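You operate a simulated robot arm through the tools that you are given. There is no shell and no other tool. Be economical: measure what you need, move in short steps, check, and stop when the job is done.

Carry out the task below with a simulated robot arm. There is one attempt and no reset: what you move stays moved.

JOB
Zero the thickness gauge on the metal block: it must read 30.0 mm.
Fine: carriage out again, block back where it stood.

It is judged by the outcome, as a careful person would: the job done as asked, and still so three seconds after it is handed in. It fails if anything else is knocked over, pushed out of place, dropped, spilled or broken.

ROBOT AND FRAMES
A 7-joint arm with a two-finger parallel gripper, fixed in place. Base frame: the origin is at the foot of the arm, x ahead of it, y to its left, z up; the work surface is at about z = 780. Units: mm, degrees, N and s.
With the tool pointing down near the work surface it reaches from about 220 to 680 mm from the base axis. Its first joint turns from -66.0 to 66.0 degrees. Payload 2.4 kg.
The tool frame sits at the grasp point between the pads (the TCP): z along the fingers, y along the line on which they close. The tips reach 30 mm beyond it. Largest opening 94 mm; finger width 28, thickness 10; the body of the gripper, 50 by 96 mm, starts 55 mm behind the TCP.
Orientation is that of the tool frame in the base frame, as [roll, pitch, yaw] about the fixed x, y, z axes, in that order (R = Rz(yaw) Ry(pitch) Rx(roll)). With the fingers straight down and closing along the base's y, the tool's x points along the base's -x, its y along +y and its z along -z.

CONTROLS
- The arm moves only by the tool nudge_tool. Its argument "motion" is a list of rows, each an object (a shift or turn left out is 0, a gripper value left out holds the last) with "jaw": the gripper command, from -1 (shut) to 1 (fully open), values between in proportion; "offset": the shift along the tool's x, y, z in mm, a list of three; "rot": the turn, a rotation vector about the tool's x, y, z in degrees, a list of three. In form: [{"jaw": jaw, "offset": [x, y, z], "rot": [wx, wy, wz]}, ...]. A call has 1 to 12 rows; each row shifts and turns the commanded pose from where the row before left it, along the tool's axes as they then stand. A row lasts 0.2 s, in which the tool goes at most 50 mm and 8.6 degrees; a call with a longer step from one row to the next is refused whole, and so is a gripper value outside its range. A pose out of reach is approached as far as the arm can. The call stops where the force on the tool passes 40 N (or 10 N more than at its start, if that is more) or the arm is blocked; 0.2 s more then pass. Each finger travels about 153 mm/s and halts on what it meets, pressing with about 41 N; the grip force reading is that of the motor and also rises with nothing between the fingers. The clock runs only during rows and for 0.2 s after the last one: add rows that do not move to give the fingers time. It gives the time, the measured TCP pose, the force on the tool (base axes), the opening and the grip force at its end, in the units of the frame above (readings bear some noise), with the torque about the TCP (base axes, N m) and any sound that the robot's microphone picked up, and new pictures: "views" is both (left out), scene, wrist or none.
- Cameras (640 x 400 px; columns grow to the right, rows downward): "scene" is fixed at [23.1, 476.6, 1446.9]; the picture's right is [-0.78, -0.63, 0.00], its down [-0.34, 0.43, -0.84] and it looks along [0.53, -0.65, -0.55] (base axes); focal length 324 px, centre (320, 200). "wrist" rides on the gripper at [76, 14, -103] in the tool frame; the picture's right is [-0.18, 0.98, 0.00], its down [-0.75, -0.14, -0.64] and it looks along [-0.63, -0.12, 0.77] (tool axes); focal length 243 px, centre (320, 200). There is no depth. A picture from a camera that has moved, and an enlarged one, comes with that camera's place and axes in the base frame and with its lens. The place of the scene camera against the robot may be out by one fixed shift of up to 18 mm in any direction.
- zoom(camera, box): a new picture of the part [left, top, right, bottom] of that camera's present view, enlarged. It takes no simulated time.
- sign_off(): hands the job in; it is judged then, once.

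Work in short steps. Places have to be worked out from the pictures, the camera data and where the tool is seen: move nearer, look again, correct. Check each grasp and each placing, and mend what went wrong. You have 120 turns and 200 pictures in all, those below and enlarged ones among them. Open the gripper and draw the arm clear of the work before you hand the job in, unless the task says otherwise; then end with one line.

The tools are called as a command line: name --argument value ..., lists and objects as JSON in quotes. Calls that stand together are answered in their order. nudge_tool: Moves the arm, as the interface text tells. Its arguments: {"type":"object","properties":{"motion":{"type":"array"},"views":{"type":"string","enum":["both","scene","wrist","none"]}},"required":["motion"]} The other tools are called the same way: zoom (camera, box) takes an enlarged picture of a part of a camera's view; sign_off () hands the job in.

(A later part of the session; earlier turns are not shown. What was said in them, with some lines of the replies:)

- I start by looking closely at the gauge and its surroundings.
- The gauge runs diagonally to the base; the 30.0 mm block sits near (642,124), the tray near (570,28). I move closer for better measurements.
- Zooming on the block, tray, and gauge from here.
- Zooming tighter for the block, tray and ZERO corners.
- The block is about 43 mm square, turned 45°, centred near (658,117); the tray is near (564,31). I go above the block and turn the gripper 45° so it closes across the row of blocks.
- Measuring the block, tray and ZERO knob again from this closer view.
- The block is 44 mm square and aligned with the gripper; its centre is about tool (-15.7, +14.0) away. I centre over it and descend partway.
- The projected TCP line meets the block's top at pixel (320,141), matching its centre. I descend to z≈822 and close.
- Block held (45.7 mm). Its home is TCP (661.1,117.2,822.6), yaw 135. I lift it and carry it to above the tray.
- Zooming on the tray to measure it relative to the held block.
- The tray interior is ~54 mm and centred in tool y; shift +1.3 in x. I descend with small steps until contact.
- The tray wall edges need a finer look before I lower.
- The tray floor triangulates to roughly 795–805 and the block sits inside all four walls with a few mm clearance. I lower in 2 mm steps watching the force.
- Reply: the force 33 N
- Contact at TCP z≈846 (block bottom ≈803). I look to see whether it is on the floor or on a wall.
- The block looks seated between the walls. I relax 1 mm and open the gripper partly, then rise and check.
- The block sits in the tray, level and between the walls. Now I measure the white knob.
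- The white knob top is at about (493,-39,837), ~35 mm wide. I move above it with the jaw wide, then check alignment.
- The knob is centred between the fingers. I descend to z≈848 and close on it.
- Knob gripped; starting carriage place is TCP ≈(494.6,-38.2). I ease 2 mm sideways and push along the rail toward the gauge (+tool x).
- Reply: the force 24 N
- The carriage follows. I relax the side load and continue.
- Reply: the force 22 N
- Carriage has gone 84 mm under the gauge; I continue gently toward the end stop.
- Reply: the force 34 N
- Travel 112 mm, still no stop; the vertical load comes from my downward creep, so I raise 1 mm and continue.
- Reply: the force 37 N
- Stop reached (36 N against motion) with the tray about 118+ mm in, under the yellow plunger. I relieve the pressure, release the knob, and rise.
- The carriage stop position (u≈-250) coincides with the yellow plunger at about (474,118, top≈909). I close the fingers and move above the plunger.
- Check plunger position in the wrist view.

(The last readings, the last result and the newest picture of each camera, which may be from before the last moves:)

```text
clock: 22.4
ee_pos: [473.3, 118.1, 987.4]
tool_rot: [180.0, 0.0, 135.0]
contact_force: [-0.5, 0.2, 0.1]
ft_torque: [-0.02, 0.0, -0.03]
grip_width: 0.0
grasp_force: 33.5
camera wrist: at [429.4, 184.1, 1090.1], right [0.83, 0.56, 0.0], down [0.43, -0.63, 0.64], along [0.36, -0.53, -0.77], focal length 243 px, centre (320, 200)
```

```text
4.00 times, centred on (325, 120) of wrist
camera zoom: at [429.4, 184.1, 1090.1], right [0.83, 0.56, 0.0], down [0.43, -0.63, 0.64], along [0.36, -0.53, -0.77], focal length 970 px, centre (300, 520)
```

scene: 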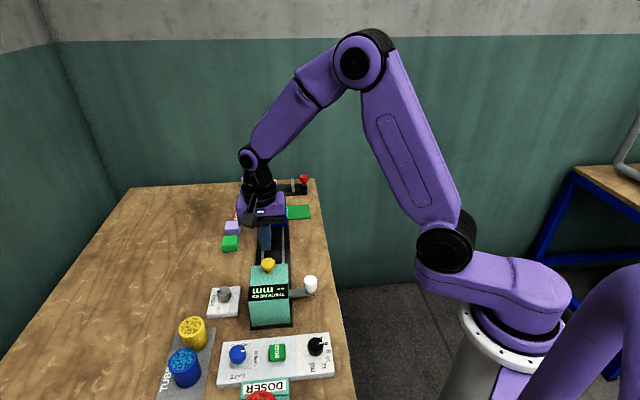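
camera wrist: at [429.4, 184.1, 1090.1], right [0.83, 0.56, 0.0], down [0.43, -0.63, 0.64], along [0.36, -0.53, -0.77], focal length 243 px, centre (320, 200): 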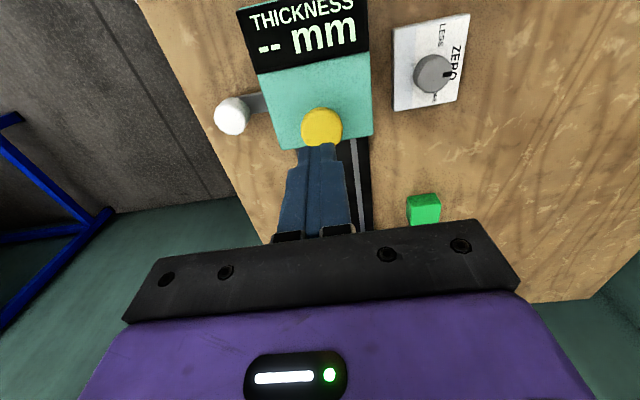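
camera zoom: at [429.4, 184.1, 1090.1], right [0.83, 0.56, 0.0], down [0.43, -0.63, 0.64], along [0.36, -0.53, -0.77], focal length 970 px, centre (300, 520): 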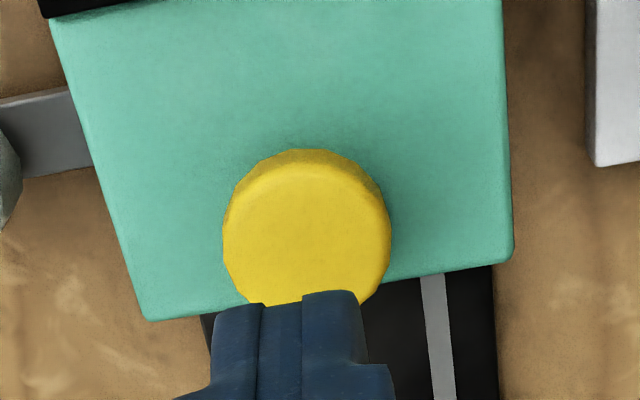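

The plunger top is at z≈907, 5 mm toward tool -x. I correct and lower until the tips touch it.

nudge_tool --motion '[{"offset": [-5, 0, 20]}, {"offset": [0, 0, 20]}, {"offset": [0, 0, 5]}, {"offset": [0, 0, 3]}, {"offset": [0, 0, 3]}, {}]' --views "both"

zoom --camera "scene" --box '[200, 190, 350, 330]'

```text
clock: 23.8
ee_pos: [478.2, 115.2, 936.8]
tool_rot: [-180.0, 0.0, 135.0]
contact_force: [0.0, 0.6, 1.3]
ft_torque: [0.04, 0.01, 0.0]
grip_width: 0.0
grasp_force: 33.2
camera wrist: at [432.8, 180.1, 1039.9], right [0.83, 0.56, 0.0], down [0.43, -0.63, 0.64], along [0.36, -0.53, -0.77], focal length 243 px, centre (320, 200)
```

scene: 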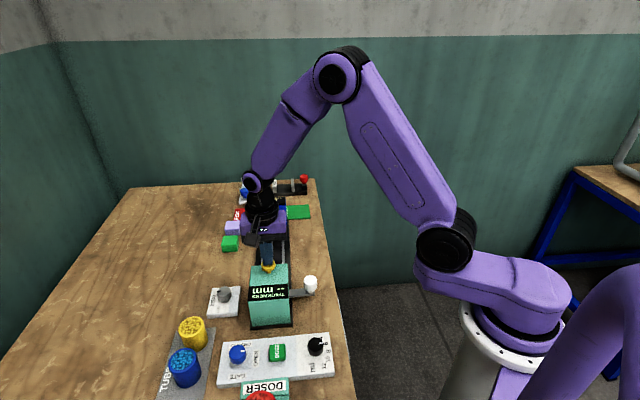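
wrist: 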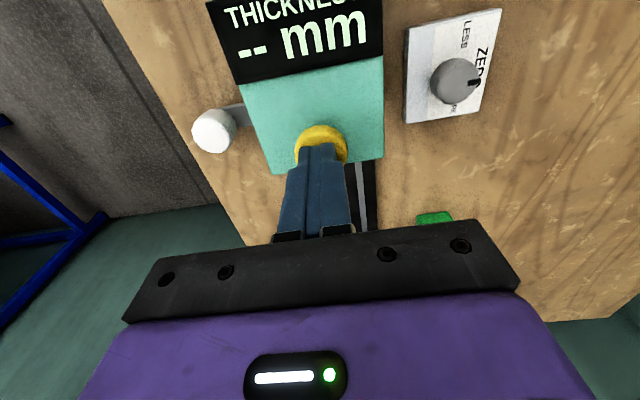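

```text
2.86 times, centred on (275, 260) of scene
camera zoom: at [23.0, 476.6, 1446.9], right [-0.78, -0.63, 0.0], down [-0.34, 0.43, -0.84], along [0.53, -0.65, -0.55], focal length 925 px, centre (449, 29)
```

zoom: 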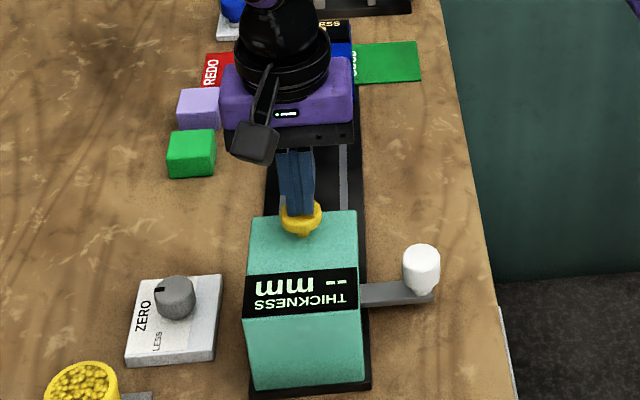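

Almost touching. I press down in small steps with force watch.

nudge_tool --motion '[{"offset": [0, 0, 2]}, {"offset": [0, 0, 2]}, {"offset": [0, 0, 2]}, {"offset": [0, 0, 2]}, {"offset": [0, 0, 2]}, {}]' --views "wrist"

```text
clock: 24.8
ee_pos: [476.9, 115.5, 933.1]
tool_rot: [180.0, 0.0, 135.0]
contact_force: [-5.6, -0.1, 13.5]
ft_torque: [0.0, 0.18, -0.01]
grip_width: 0.1
grasp_force: 32.9
stopped in row 4: the force on the tool passed its limit at 46 N (the readings are from after the stop); the commanded pose is now the measured one
camera wrist: at [432.7, 180.0, 1035.3], right [0.83, 0.56, 0.0], down [0.43, -0.63, 0.64], along [0.36, -0.53, -0.77], focal length 243 px, centre (320, 200)
```

wrist: 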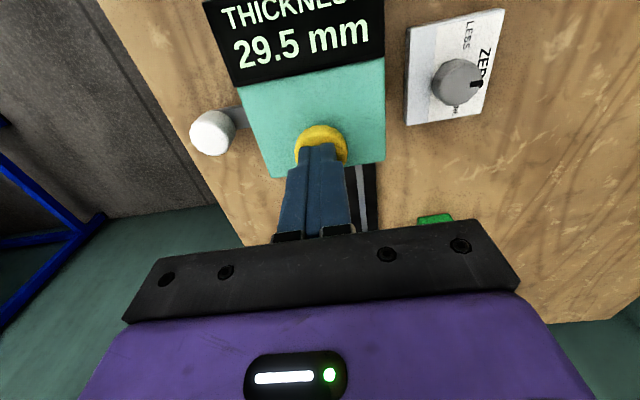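

It read 29.5 mm. I lift off and see whether the display holds.

nudge_tool --motion '[{"offset": [0, 0, -10]}, {"offset": [0, 0, -30]}, {"offset": [0, 0, -20]}, {}]' --views "wrist"

zoom --camera "wrist" --box '[380, 0, 490, 120]'

zoom --camera "scene" --box '[200, 250, 300, 335]'

```text
clock: 25.8
ee_pos: [477.6, 114.3, 991.8]
tool_rot: [179.9, 0.1, 134.9]
contact_force: [-0.9, 0.1, 0.0]
ft_torque: [0.0, -0.03, 0.03]
grip_width: 0.2
grasp_force: 32.7
camera wrist: at [433.2, 180.1, 1094.9], right [0.83, 0.56, 0.0], down [0.43, -0.63, 0.64], along [0.36, -0.53, -0.77], focal length 243 px, centre (320, 200)
```

wrist: 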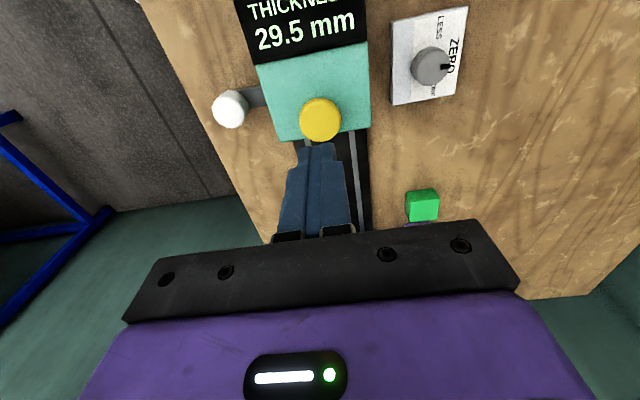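

```text
3.33 times, centred on (435, 60) of wrist
camera zoom: at [433.2, 180.1, 1094.9], right [0.83, 0.56, 0.0], down [0.43, -0.63, 0.64], along [0.36, -0.53, -0.77], focal length 809 px, centre (-63, 667)
```

zoom: 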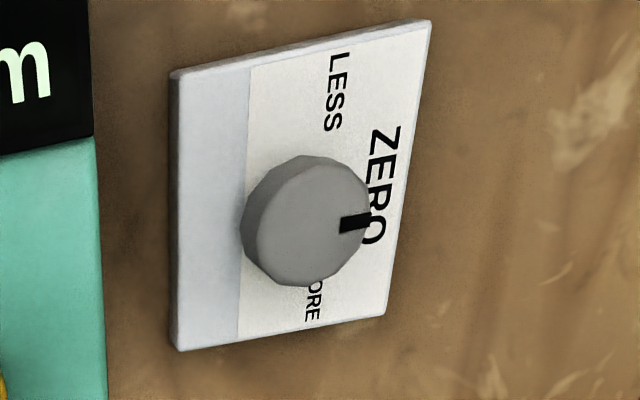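

```text
4.71 times, centred on (250, 292) of scene
camera zoom: at [23.1, 476.6, 1446.9], right [-0.78, -0.63, 0.0], down [-0.34, 0.43, -0.84], along [0.53, -0.65, -0.55], focal length 1524 px, centre (649, -235)
```

zoom: 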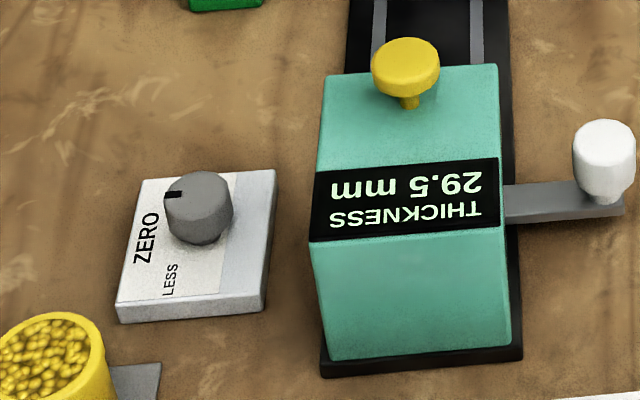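

The reading holds at 29.5. The ZERO knob (pointer at ZERO, MORE toward tool -x) is near (561,200, top≈815); turning clockwise seen from above goes to MORE. I move above it with the jaw open.

nudge_tool --motion '[{"jaw": 0.6, "offset": [0, 40, 0]}, {"offset": [1, 40, 0]}, {"offset": [1, 39.5, 0]}, {"offset": [0, 0, 40]}, {"offset": [0, 0, 40]}, {}]' --views "wrist"

zoom --camera "wrist" --box '[240, 70, 400, 220]'

```text
clock: 27.2
ee_pos: [560.5, 201.2, 912.2]
tool_rot: [179.9, 0.1, 135.0]
contact_force: [-0.2, 0.4, 0.0]
ft_torque: [0.03, 0.0, -0.03]
grip_width: 75.3
grasp_force: 0.0
camera wrist: at [516.3, 265.7, 1014.1], right [0.83, 0.56, 0.0], down [0.43, -0.63, 0.64], along [0.36, -0.53, -0.77], focal length 243 px, centre (320, 200)
```

wrist: 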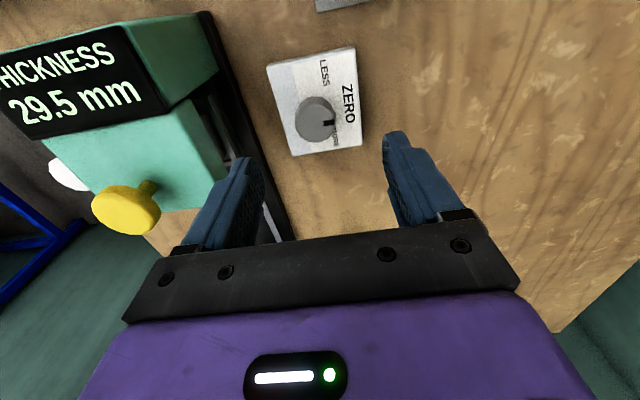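

```text
2.67 times, centred on (320, 145) of wrist
camera zoom: at [516.3, 265.7, 1014.1], right [0.83, 0.56, 0.0], down [0.43, -0.63, 0.64], along [0.36, -0.53, -0.77], focal length 647 px, centre (320, 347)
```

zoom: 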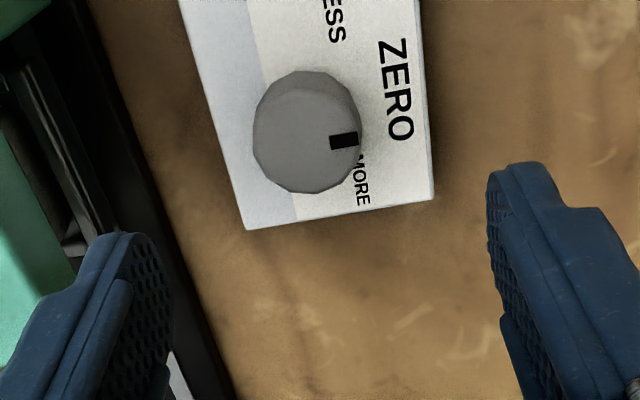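

Knob top centre refined: tool (+1.5,-4.6), z≈827, 31 mm wide. I centre and descend to z≈845.

nudge_tool --motion '[{"offset": [1.5, -4.6, 0]}, {"offset": [0, 0, 35]}, {"offset": [0, 0, 32]}, {}]' --views "wrist"

zoom --camera "wrist" --box '[220, 70, 420, 230]'

zoom --camera "scene" --box '[180, 220, 310, 330]'

```text
clock: 28.2
ee_pos: [557.1, 199.5, 844.4]
tool_rot: [179.9, 0.0, 135.0]
contact_force: [-0.2, -0.2, -0.7]
ft_torque: [-0.02, 0.03, 0.0]
grip_width: 75.0
grasp_force: 0.1
camera wrist: at [512.1, 263.4, 947.2], right [0.83, 0.56, 0.0], down [0.43, -0.63, 0.64], along [0.36, -0.53, -0.77], focal length 243 px, centre (320, 200)
```

wrist: 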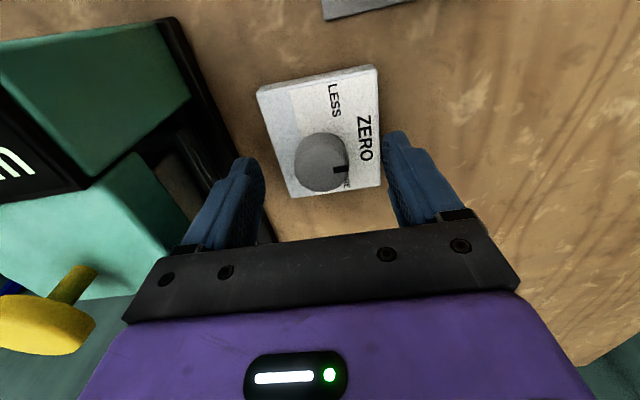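

```text
2.50 times, centred on (320, 150) of wrist
camera zoom: at [512.1, 263.4, 947.2], right [0.83, 0.56, 0.0], down [0.43, -0.63, 0.64], along [0.36, -0.53, -0.77], focal length 606 px, centre (320, 325)
```

zoom: 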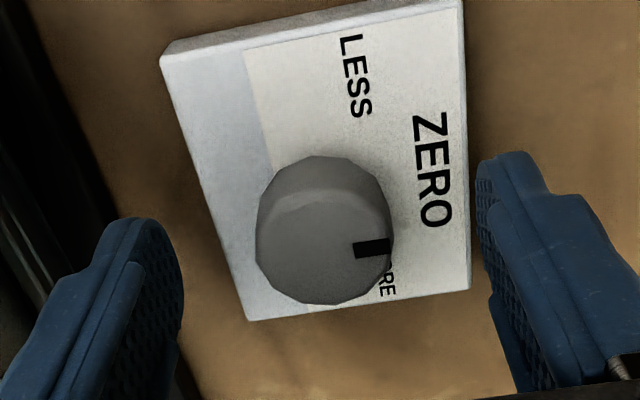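

```text
3.64 times, centred on (245, 275) of scene
camera zoom: at [23.1, 476.6, 1446.9], right [-0.78, -0.63, 0.0], down [-0.34, 0.43, -0.84], along [0.53, -0.65, -0.55], focal length 1177 px, centre (593, -73)
```

zoom: 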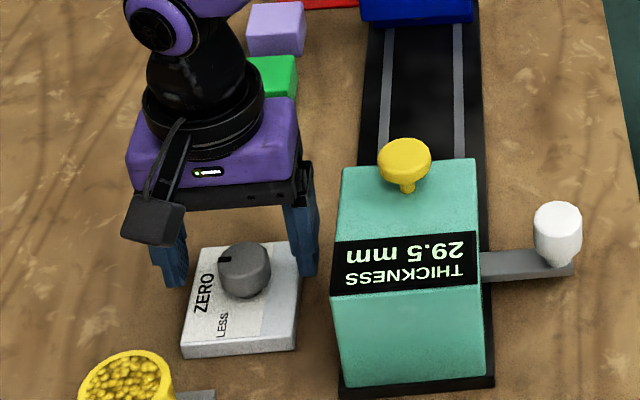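

Well centred (shift -1.5 in x). I close on the knob.

nudge_tool --motion '[{"offset": [-1.5, 0, 2]}, {}, {"jaw": -1}, {}, {}]' --views "none"

zoom --camera "wrist" --box '[220, 70, 420, 230]'

```text
clock: 29.4
ee_pos: [557.8, 198.7, 842.9]
tool_rot: [179.9, 0.0, 135.0]
contact_force: [4.5, 1.2, -1.0]
ft_torque: [-0.19, 0.19, 0.02]
grip_width: 33.7
grasp_force: 44.9
```

```text
2.50 times, centred on (320, 150) of wrist
camera zoom: at [513.6, 262.8, 945.4], right [0.83, 0.56, 0.0], down [0.43, -0.63, 0.64], along [0.36, -0.53, -0.77], focal length 606 px, centre (320, 325)
```

zoom: 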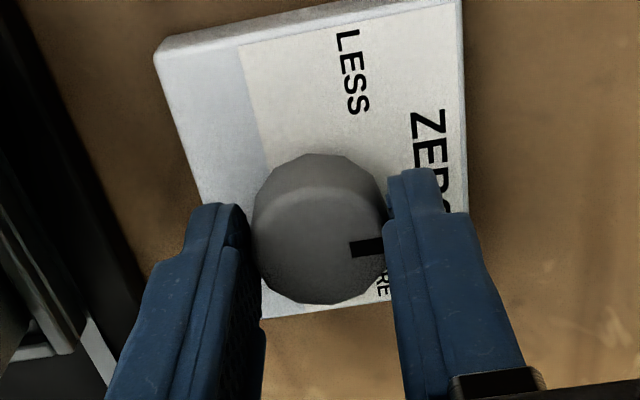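

Good grip with little side load. I turn 8° clockwise and read the display.

nudge_tool --motion '[{"rot": [0, 0, 4]}, {"rot": [0, 0, 4]}, {}]' --views "none"

zoom --camera "scene" --box '[180, 220, 310, 330]'

zoom --camera "wrist" --box '[220, 70, 420, 230]'

```text
clock: 30.2
ee_pos: [558.0, 198.4, 842.6]
tool_rot: [179.9, 0.0, 126.8]
contact_force: [6.5, 2.0, -4.8]
ft_torque: [-0.53, 0.01, 0.0]
grip_width: 33.5
grasp_force: 45.0
```

```text
3.64 times, centred on (245, 275) of scene
camera zoom: at [23.3, 476.7, 1446.9], right [-0.78, -0.63, 0.0], down [-0.34, 0.43, -0.84], along [0.53, -0.65, -0.55], focal length 1177 px, centre (593, -73)
```

zoom: 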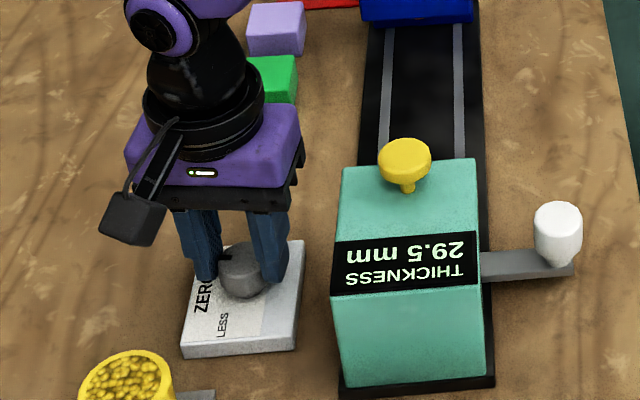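

```text
2.50 times, centred on (320, 150) of wrist
camera zoom: at [523.0, 268.3, 945.4], right [0.9, 0.44, 0.0], down [0.34, -0.69, 0.64], along [0.29, -0.57, -0.77], focal length 606 px, centre (320, 325)
```

zoom: 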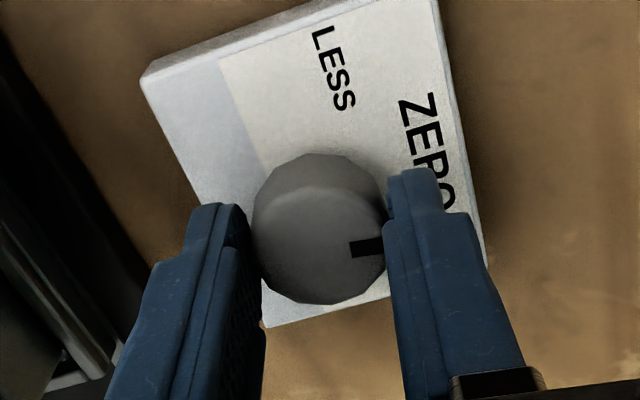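

The knob turned with the gripper, display unchanged (likely a new press is needed). I turn to 20° in total, then release and re-measure.

nudge_tool --motion '[{"rot": [0, 0, 6]}, {"rot": [0, 0, 6]}, {}]' --views "none"

zoom --camera "scene" --box '[180, 220, 310, 330]'

```text
clock: 31.0
ee_pos: [557.8, 198.5, 842.3]
tool_rot: [179.8, 0.0, 114.9]
contact_force: [10.5, 2.1, -9.0]
ft_torque: [-0.7, -0.26, 0.02]
grip_width: 33.5
grasp_force: 44.7
```

```text
3.64 times, centred on (245, 275) of scene
camera zoom: at [23.5, 476.7, 1446.9], right [-0.78, -0.63, 0.0], down [-0.34, 0.43, -0.84], along [0.52, -0.65, -0.55], focal length 1177 px, centre (593, -73)
```

zoom: 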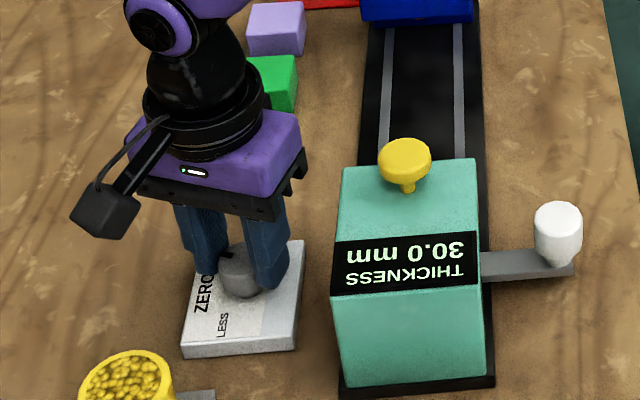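

The display is live and now reads 30.0 mm. I release the knob carefully and check that it stays.

nudge_tool --motion '[{"jaw": 0.6}, {}, {}, {"offset": [0, 0, -30]}, {"offset": [0, 0, -40]}, {}]' --views "wrist"

zoom --camera "scene" --box '[180, 220, 310, 330]'

```text
clock: 32.4
ee_pos: [557.7, 198.3, 914.7]
tool_rot: [-180.0, 0.1, 115.0]
contact_force: [-0.6, 0.7, -0.2]
ft_torque: [0.01, 0.03, 0.0]
grip_width: 75.2
grasp_force: 0.0
camera wrist: at [537.7, 273.7, 1015.8], right [0.97, 0.25, 0.0], down [0.19, -0.74, 0.64], along [0.16, -0.62, -0.77], focal length 243 px, centre (320, 200)
```

wrist: 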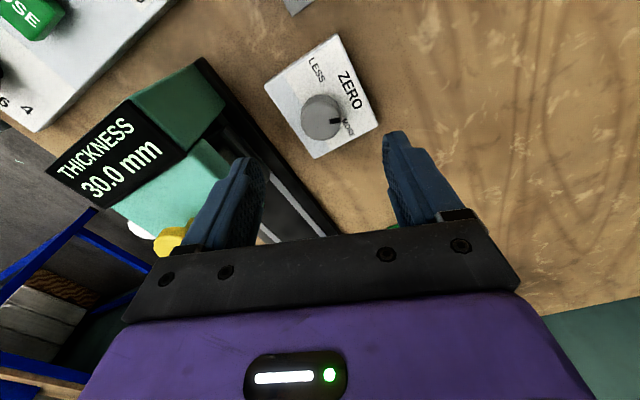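

```text
3.64 times, centred on (245, 275) of scene
camera zoom: at [23.1, 476.6, 1446.9], right [-0.78, -0.63, 0.0], down [-0.34, 0.43, -0.84], along [0.53, -0.65, -0.55], focal length 1177 px, centre (593, -73)
```

zoom: 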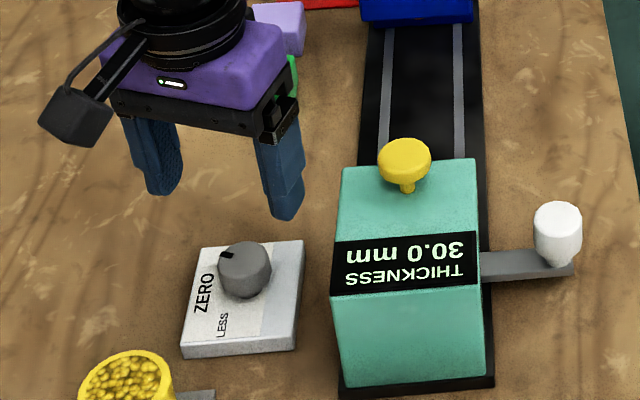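

Holding 30.0. I re-press the plunger once to confirm: raise, turn back to 135°, go over the plunger with jaw closed.

nudge_tool --motion '[{"jaw": -1, "offset": [0, 0, -38], "rot": [0, 0, -7]}, {"offset": [0, 0, -37], "rot": [0, 0, -7]}, {"rot": [0, 0, -6]}, {"offset": [-0.4, -39, 0]}, {"offset": [-0.5, -39, 0]}, {"offset": [-0.5, -37.7, 0]}, {"offset": [0, 0, 30]}, {"offset": [0, 0, 18]}, {}]' --views "wrist"

```text
clock: 34.4
ee_pos: [476.4, 114.5, 940.1]
tool_rot: [179.9, 0.1, 134.9]
contact_force: [-1.2, -1.1, 0.6]
ft_torque: [-0.05, 0.05, 0.0]
grip_width: 0.0
grasp_force: 33.0
camera wrist: at [431.5, 179.8, 1042.4], right [0.83, 0.56, 0.0], down [0.43, -0.63, 0.64], along [0.36, -0.53, -0.77], focal length 243 px, centre (320, 200)
```

wrist: 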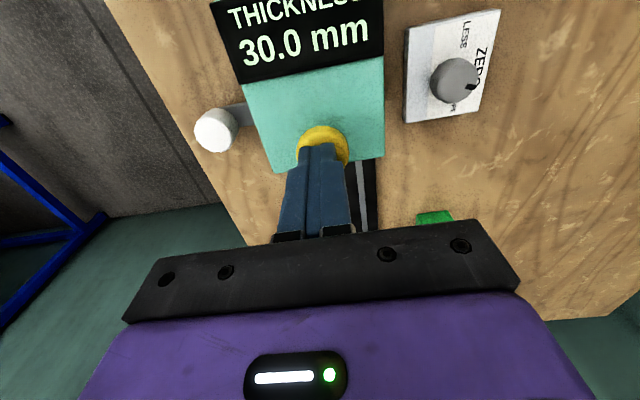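

Over the plunger; I press gently again.

nudge_tool --motion '[{"offset": [0, 0, 2]}, {"offset": [0, 0, 2]}, {"offset": [0, 0, 1.5]}, {"offset": [0, 0, 1.5]}, {"offset": [0, 0, 1.5]}, {}]' --views "wrist"

```text
clock: 35.8
ee_pos: [477.4, 115.0, 933.2]
tool_rot: [179.9, 0.1, 135.0]
contact_force: [-7.4, -1.1, 29.2]
ft_torque: [0.03, 0.32, 0.03]
grip_width: 0.1
grasp_force: 33.2
camera wrist: at [432.0, 179.9, 1035.0], right [0.83, 0.56, 0.0], down [0.43, -0.63, 0.64], along [0.37, -0.53, -0.77], focal length 243 px, centre (320, 200)
```

wrist: 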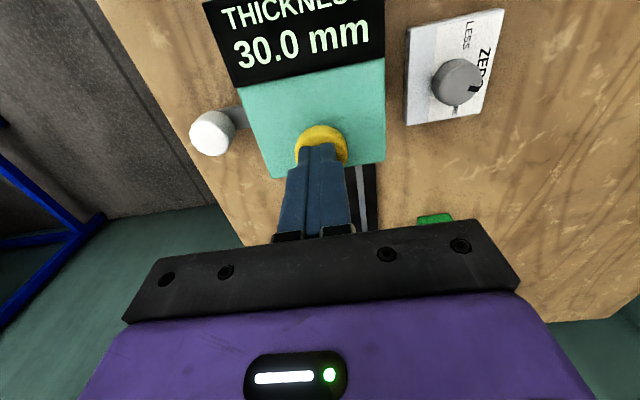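

Re-measurement confirms 30.0 mm. Now I rise and go back over the white knob.

nudge_tool --motion '[{"offset": [0, 0, -30]}, {"offset": [0, 0, -25]}, {"jaw": 0.45, "offset": [2.1, -32.3, 0]}, {"offset": [2.1, -32.3, 0]}, {"offset": [2.2, -32.3, 0]}, {"offset": [0, 0, 45]}, {"offset": [0, 0, 45]}, {}]' --views "wrist"

```text
clock: 37.6
ee_pos: [404.3, 51.4, 896.4]
tool_rot: [179.9, 0.1, 135.0]
contact_force: [-0.4, -0.2, 0.1]
ft_torque: [-0.02, 0.0, 0.0]
grip_width: 67.9
grasp_force: 0.1
camera wrist: at [359.3, 116.1, 999.3], right [0.83, 0.56, 0.0], down [0.43, -0.63, 0.64], along [0.36, -0.53, -0.77], focal length 243 px, centre (320, 200)
```

wrist: 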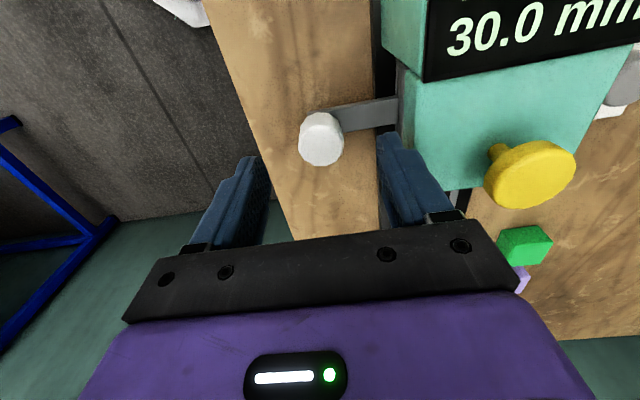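

Knob between the fingers. I descend, grip, and then draw the carriage back.

nudge_tool --motion '[{"offset": [-2, 0, 25]}, {"offset": [0, 0, 23]}, {}, {"jaw": -1}, {}, {}]' --views "wrist"

```text
clock: 39.0
ee_pos: [405.7, 50.5, 848.9]
tool_rot: [179.9, 0.1, 135.1]
contact_force: [3.2, 0.0, -7.8]
ft_torque: [-0.5, 0.21, 0.0]
grip_width: 33.6
grasp_force: 44.9
camera wrist: at [360.0, 115.3, 951.4], right [0.83, 0.56, 0.0], down [0.43, -0.63, 0.64], along [0.36, -0.53, -0.77], focal length 243 px, centre (320, 200)
```

wrist: 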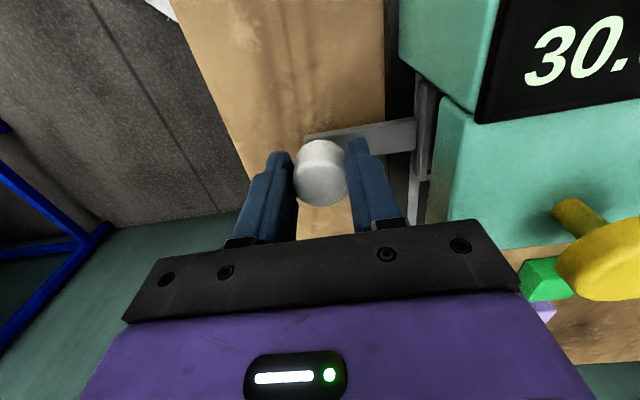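

Gripped. I pull the carriage out along -tool x, 80 mm first.

nudge_tool --motion '[{"offset": [-5, 0, 0]}, {"offset": [-8, 0, 0]}, {"offset": [-8, 0, 0]}, {"offset": [-8, 0, 0]}, {"offset": [-8, 0, 0]}, {"offset": [-8, 0, 0]}, {"offset": [-8, 0, 0]}, {"offset": [-8, 0, 0]}, {"offset": [-8, 0, 0]}, {}]' --views "scene"

zoom --camera "scene" --box '[230, 190, 350, 330]'

```text
clock: 41.2
ee_pos: [453.5, 1.1, 848.3]
tool_rot: [179.9, 0.1, 134.9]
contact_force: [-0.6, 0.3, 15.2]
ft_torque: [-0.2, 0.66, 0.08]
grip_width: 33.6
grasp_force: 44.9
```

scene: 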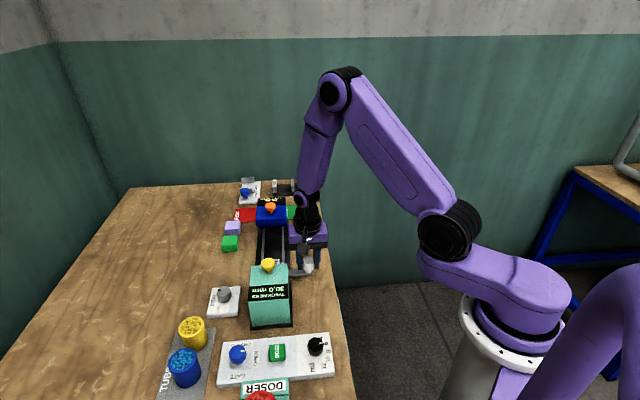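

```text
2.86 times, centred on (290, 260) of scene
camera zoom: at [22.8, 476.6, 1446.9], right [-0.78, -0.63, 0.0], down [-0.34, 0.43, -0.84], along [0.53, -0.65, -0.55], focal length 925 px, centre (406, 29)
```

zoom: 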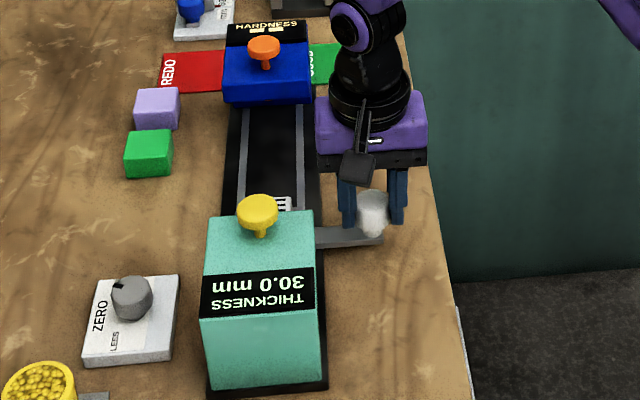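

The carriage follows smoothly. I pull the remaining 56 mm.

nudge_tool --motion '[{"offset": [-8, 0, -0.5]}, {"offset": [-8, 0, 0]}, {"offset": [-8, 0, 0]}, {"offset": [-8, 0, 0]}, {"offset": [-8, 0, 0]}, {"offset": [-8, 0, 0]}, {"offset": [-5, 0, 0]}, {"offset": [-3, 0, 0]}, {}]' --views "scene"

zoom --camera "scene" --box '[230, 190, 350, 280]'

```text
clock: 43.2
ee_pos: [493.4, -38.6, 848.9]
tool_rot: [179.9, 0.0, 135.0]
contact_force: [-1.5, 1.8, -5.3]
ft_torque: [-0.19, 0.67, 0.16]
grip_width: 33.3
grasp_force: 45.0
```

scene: 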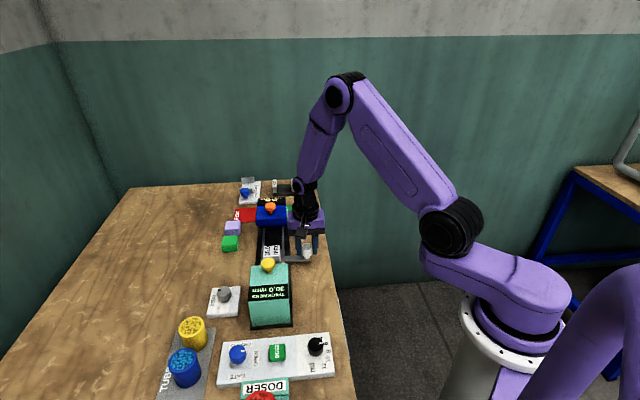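

```text
4.44 times, centred on (290, 235) of scene
camera zoom: at [23.1, 476.7, 1446.9], right [-0.78, -0.63, 0.0], down [-0.34, 0.43, -0.84], along [0.53, -0.65, -0.55], focal length 1439 px, centre (453, 44)
```

zoom: 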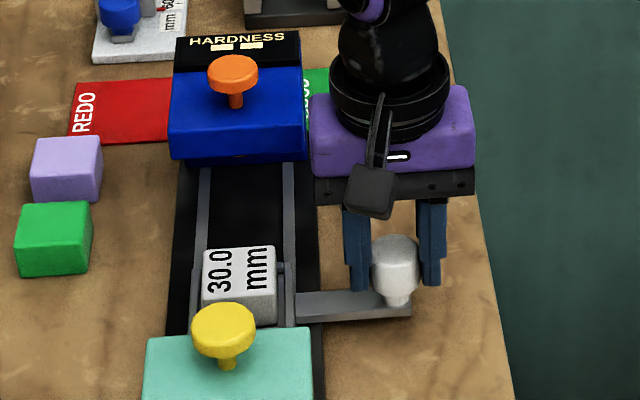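

Compared with the first picture the carriage is ~5 mm too far out; I nudge it back 5 mm.

nudge_tool --motion '[{"offset": [2.5, 0, 0]}, {"offset": [2.5, 0, 0]}, {}]' --views "none"

zoom --camera "scene" --box '[230, 190, 350, 280]'

```text
clock: 44.0
ee_pos: [490.2, -36.5, 849.7]
tool_rot: [179.8, -0.1, 134.8]
contact_force: [1.6, 2.8, -17.0]
ft_torque: [-0.19, 0.65, -0.13]
grip_width: 33.7
grasp_force: 44.8
```

```text
4.44 times, centred on (290, 235) of scene
camera zoom: at [23.4, 476.7, 1446.9], right [-0.78, -0.63, 0.0], down [-0.34, 0.43, -0.84], along [0.52, -0.65, -0.55], focal length 1439 px, centre (453, 44)
```

zoom: 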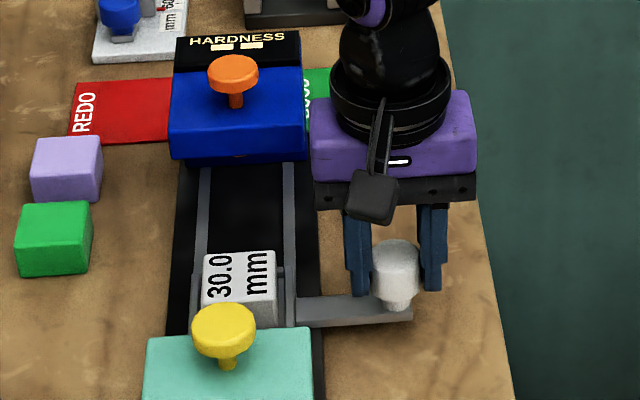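

Carriage now matches its original place. I release, rise, and move above the tray for a look at the block.

nudge_tool --motion '[{"jaw": 0.6}, {}, {"offset": [0, 0, -30]}, {"offset": [0, 0, -33]}, {"jaw": 1, "offset": [-1, 33, 0]}, {"offset": [-1, 33, 0]}, {"offset": [-0.7, 32.7, 0]}, {}]' --views "both"

zoom --camera "wrist" --box '[230, 45, 400, 195]'

zoom --camera "scene" --box '[230, 190, 350, 280]'

```text
clock: 45.8
ee_pos: [561.2, 34.5, 911.0]
tool_rot: [179.9, 0.1, 135.1]
contact_force: [-0.6, -0.4, -0.3]
ft_torque: [0.03, 0.02, 0.01]
grip_width: 94.2
grasp_force: 0.0
camera wrist: at [516.3, 98.4, 1014.3], right [0.83, 0.56, 0.0], down [0.43, -0.63, 0.64], along [0.36, -0.53, -0.77], focal length 243 px, centre (320, 200)
```

scene: 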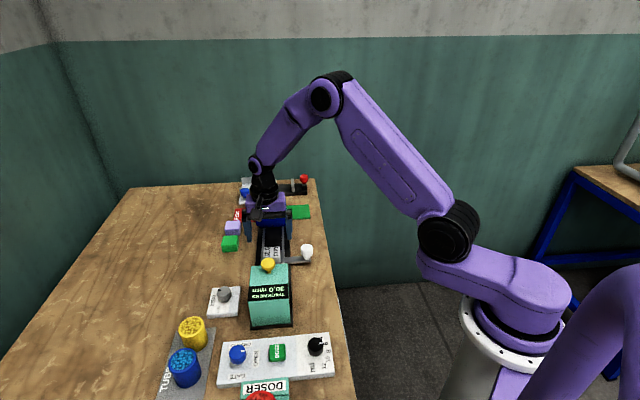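
wrist: 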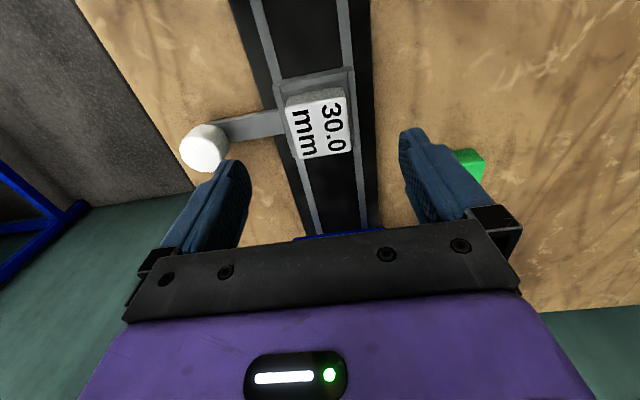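

```text
2.67 times, centred on (315, 120) of wrist
camera zoom: at [516.3, 98.4, 1014.3], right [0.83, 0.56, 0.0], down [0.43, -0.63, 0.64], along [0.36, -0.53, -0.77], focal length 647 px, centre (333, 413)
```

zoom: 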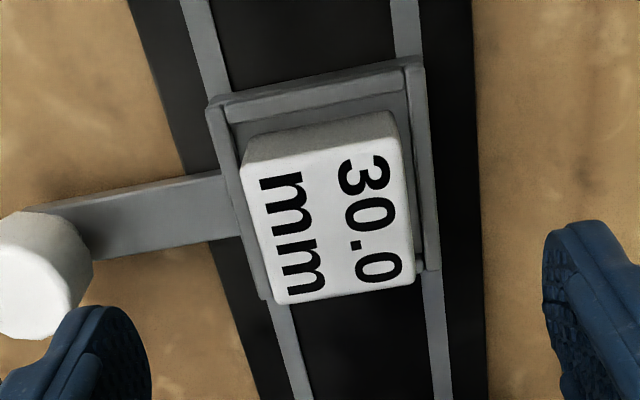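

```text
4.44 times, centred on (290, 235) of scene
camera zoom: at [23.1, 476.6, 1446.9], right [-0.78, -0.63, 0.0], down [-0.34, 0.43, -0.84], along [0.53, -0.65, -0.55], focal length 1439 px, centre (453, 44)
```

zoom: 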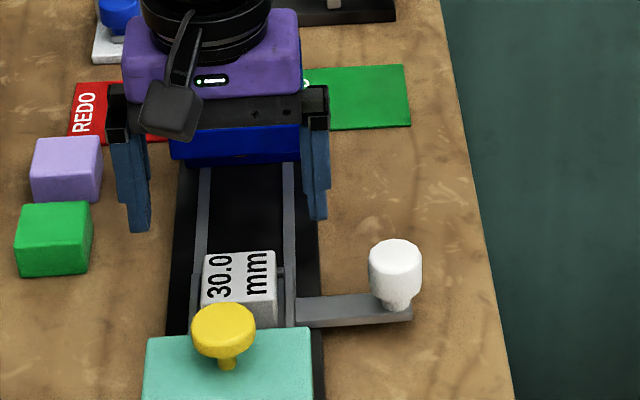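

Block unmoved in the tray. I go to the same relative pose as when I released it and regrip.

nudge_tool --motion '[{"offset": [-2.7, -1.5, 0]}, {"offset": [0, 0, 30]}, {"offset": [0, 0, 25]}, {"offset": [0, 0, 8.5]}, {}, {"jaw": -1}, {}, {}]' --views "wrist"

zoom --camera "wrist" --box '[230, 75, 400, 220]'

```text
clock: 47.6
ee_pos: [562.1, 31.2, 849.2]
tool_rot: [179.9, 0.2, 135.0]
contact_force: [0.7, -0.1, 0.5]
ft_torque: [-0.01, -0.01, 0.0]
grip_width: 45.2
grasp_force: 40.5
camera wrist: at [517.7, 94.9, 950.8], right [0.83, 0.56, 0.0], down [0.43, -0.63, 0.64], along [0.36, -0.53, -0.77], focal length 243 px, centre (320, 200)
```

wrist: 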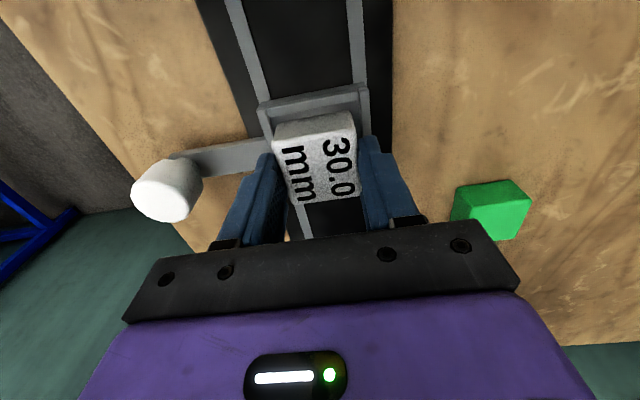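

```text
2.76 times, centred on (315, 148) of wrist
camera zoom: at [517.7, 94.9, 950.8], right [0.83, 0.56, 0.0], down [0.43, -0.63, 0.64], along [0.36, -0.53, -0.77], focal length 669 px, centre (334, 345)
```

zoom: 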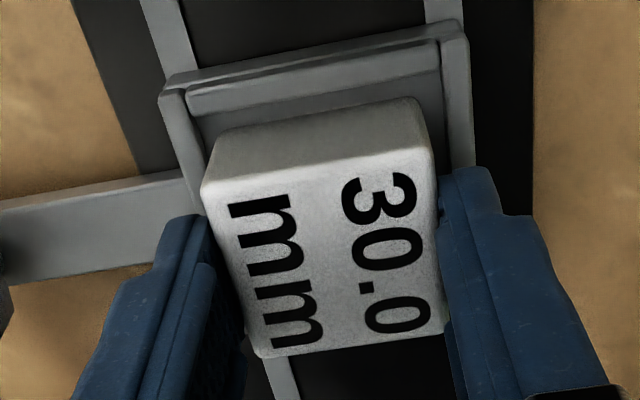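

Regripped identically. I lift and carry it back to above its home (661.1,117.2).

nudge_tool --motion '[{"offset": [0, 0, -25]}, {"offset": [0, 0, -22]}, {"offset": [-3, 43.6, 0]}, {"offset": [-3, 43.6, 0]}, {"offset": [-3.2, 43.6, 0]}, {"offset": [0, 0, 30]}, {"offset": [0, 0, 25]}, {}]' --views "both"

zoom --camera "scene" --box '[190, 200, 320, 290]'

```text
clock: 49.4
ee_pos: [661.6, 115.6, 841.5]
tool_rot: [179.9, 0.1, 134.9]
contact_force: [0.0, 0.5, -1.0]
ft_torque: [0.0, 0.01, 0.03]
grip_width: 45.2
grasp_force: 41.0
camera wrist: at [617.2, 180.9, 943.8], right [0.83, 0.56, 0.0], down [0.43, -0.63, 0.64], along [0.36, -0.53, -0.77], focal length 243 px, centre (320, 200)
```

scene: 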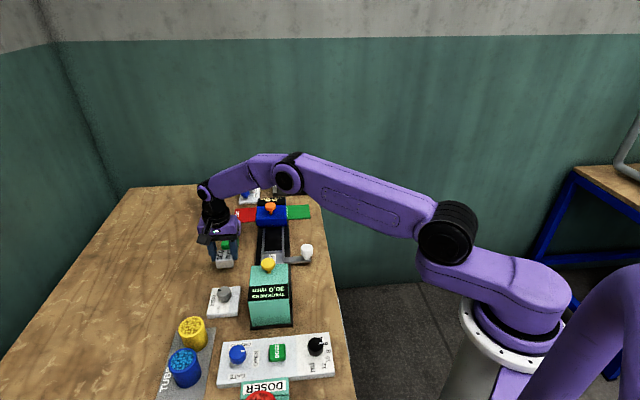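
wrist: 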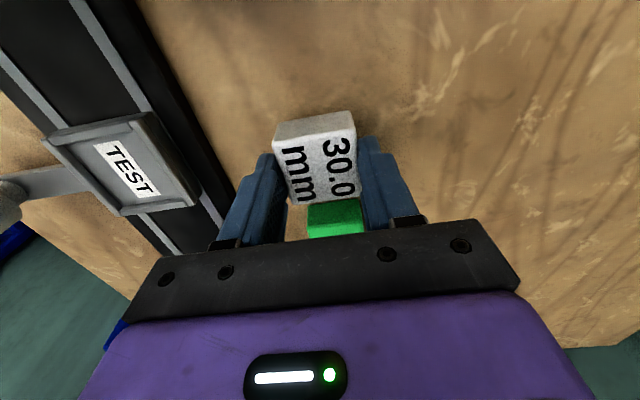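

```text
4.44 times, centred on (255, 245) of scene
camera zoom: at [23.1, 476.6, 1446.9], right [-0.78, -0.63, 0.0], down [-0.34, 0.43, -0.84], along [0.53, -0.65, -0.55], focal length 1439 px, centre (609, 0)
```

zoom: 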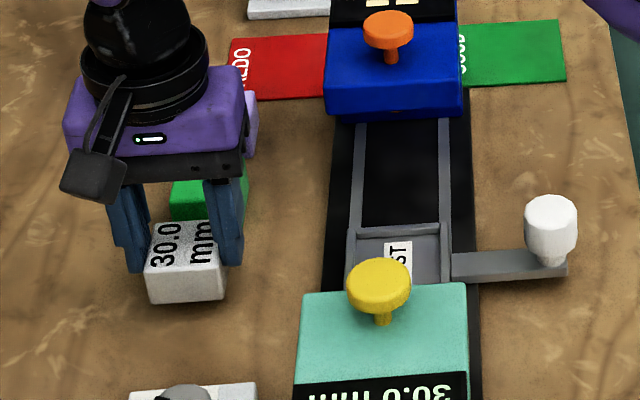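

Over home (about 1 mm short in u). I correct and lower until contact.

nudge_tool --motion '[{"offset": [1.2, 0.5, 8]}, {"offset": [0, 0, 4]}, {"offset": [0, 0, 2]}, {}]' --views "wrist"

zoom --camera "scene" --box '[190, 240, 265, 284]'

```text
clock: 50.4
ee_pos: [662.2, 118.4, 827.2]
tool_rot: [179.9, 0.0, 134.9]
contact_force: [-0.2, 0.9, -1.1]
ft_torque: [0.0, -0.02, -0.01]
grip_width: 45.2
grasp_force: 41.3
camera wrist: at [617.0, 181.9, 929.6], right [0.83, 0.56, 0.0], down [0.43, -0.63, 0.64], along [0.36, -0.53, -0.77], focal length 243 px, centre (320, 200)
```

wrist: 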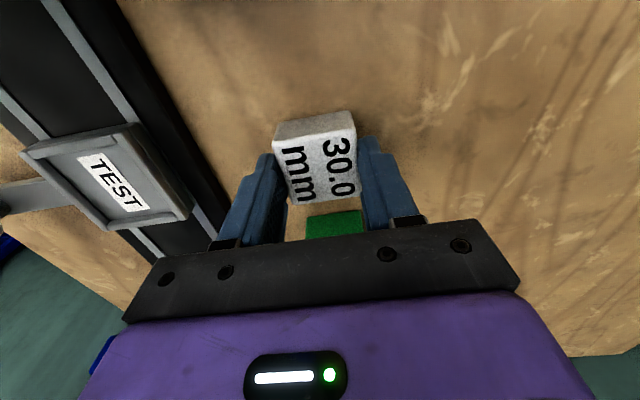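

```text
8.53 times, centred on (228, 262) of scene
camera zoom: at [23.1, 476.6, 1446.9], right [-0.78, -0.63, 0.0], down [-0.34, 0.43, -0.84], along [0.53, -0.65, -0.55], focal length 2763 px, centre (1109, -329)
```

zoom: 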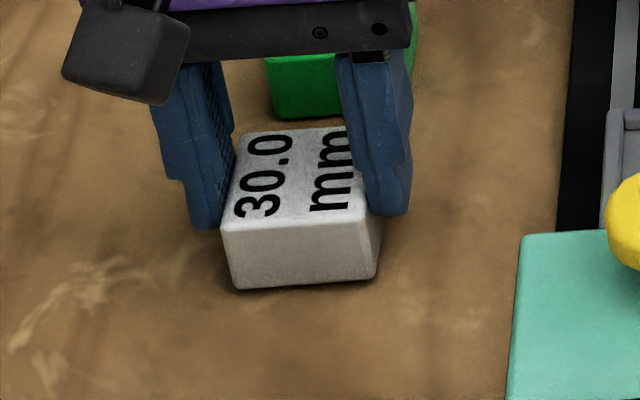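

Position matches the original picture within about half a pixel. I lower the last mm, release and rise.

nudge_tool --motion '[{"offset": [0, 0, 1]}, {}]' --views "none"

```text
clock: 51.0
ee_pos: [661.3, 117.7, 827.6]
tool_rot: [179.9, 0.1, 134.9]
contact_force: [0.5, 0.0, -1.4]
ft_torque: [-0.01, -0.02, 0.05]
grip_width: 45.2
grasp_force: 40.5
```

No contact yet; continue down in 0.7 mm steps.

nudge_tool --motion '[{"offset": [0, 0, 0.7]}, {"offset": [0, 0, 0.7]}, {}]' --views "none"

```text
clock: 51.8
ee_pos: [661.9, 116.7, 823.5]
tool_rot: [179.9, 0.1, 135.1]
contact_force: [0.1, -0.6, -1.5]
ft_torque: [-0.02, 0.02, 0.0]
grip_width: 45.3
grasp_force: 41.3
```

nudge_tool --motion '[{"offset": [0, 0, 0.7]}, {"offset": [0, 0, 0.7]}, {}]' --views "none"

zoom --camera "scene" --box '[190, 240, 265, 284]'

```text
clock: 52.6
ee_pos: [661.1, 117.5, 825.1]
tool_rot: [179.9, 0.1, 134.9]
contact_force: [-3.2, 0.0, 10.5]
ft_torque: [-0.2, 0.4, -0.04]
grip_width: 45.4
grasp_force: 41.6
```

```text
8.53 times, centred on (228, 262) of scene
camera zoom: at [22.7, 476.5, 1447.0], right [-0.78, -0.63, 0.0], down [-0.34, 0.43, -0.84], along [0.53, -0.65, -0.55], focal length 2763 px, centre (1109, -329)
```

zoom: 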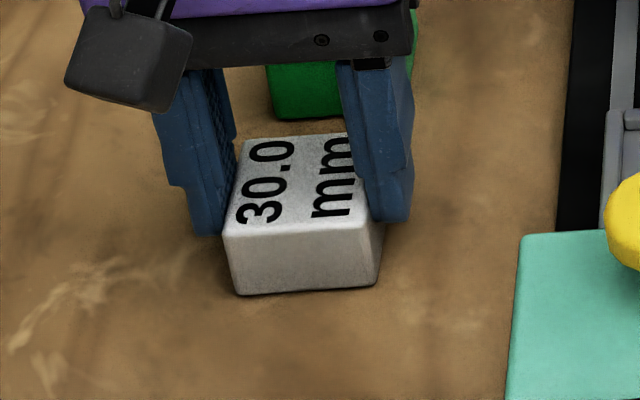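

Touching the table (10 N), matching the original place. I open, wait, and rise clear.

nudge_tool --motion '[{"jaw": 0.9}, {}, {}, {"offset": [0, 0, -25]}, {"offset": [0, 0, -40]}, {"offset": [0, 0, -40]}, {"offset": [0, 0, -40]}, {}]' --views "both"

zoom --camera "scene" --box '[190, 240, 340, 334]'

```text
clock: 54.4
ee_pos: [660.6, 116.7, 969.5]
tool_rot: [179.9, 0.1, 135.0]
contact_force: [-0.3, -0.2, -0.4]
ft_torque: [0.01, 0.02, -0.01]
grip_width: 89.2
grasp_force: 0.1
camera wrist: at [615.9, 181.8, 1071.3], right [0.83, 0.56, 0.0], down [0.43, -0.63, 0.64], along [0.36, -0.53, -0.77], focal length 243 px, centre (320, 200)
```

scene: 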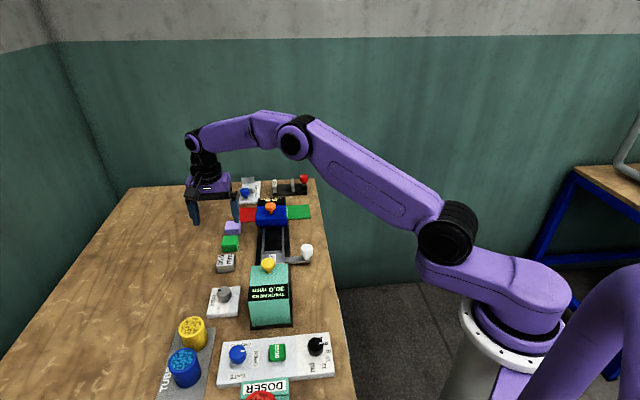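
wrist: 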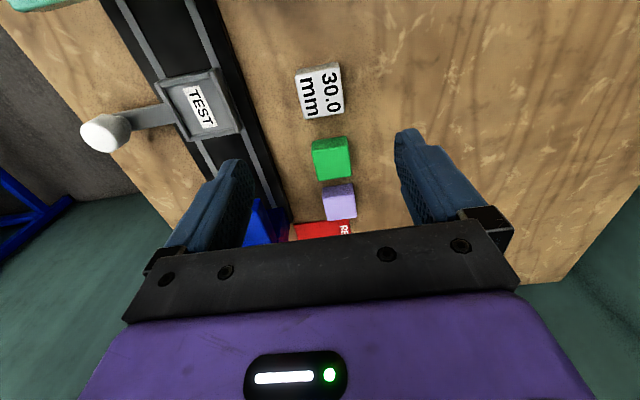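

```text
4.26 times, centred on (265, 287) of scene
camera zoom: at [23.1, 476.6, 1446.9], right [-0.78, -0.63, 0.0], down [-0.34, 0.43, -0.84], along [0.53, -0.65, -0.55], focal length 1378 px, centre (554, -170)
```

zoom: 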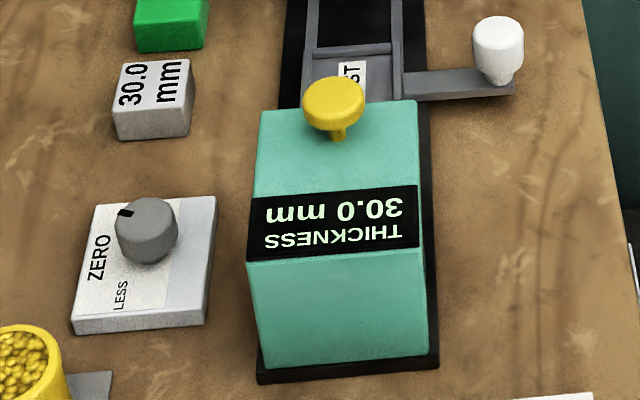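

Display reads 30.0 mm, carriage and block match the first picture within 1–2 px, and the arm is open and clear, so I hand the job in.

sign_off

```text
The job is handed in.
```

The thickness gauge is zeroed on the metal block: it reads 30.0 mm, confirmed by a second press of the plunger. The carriage is out again and the block is back where it stood.
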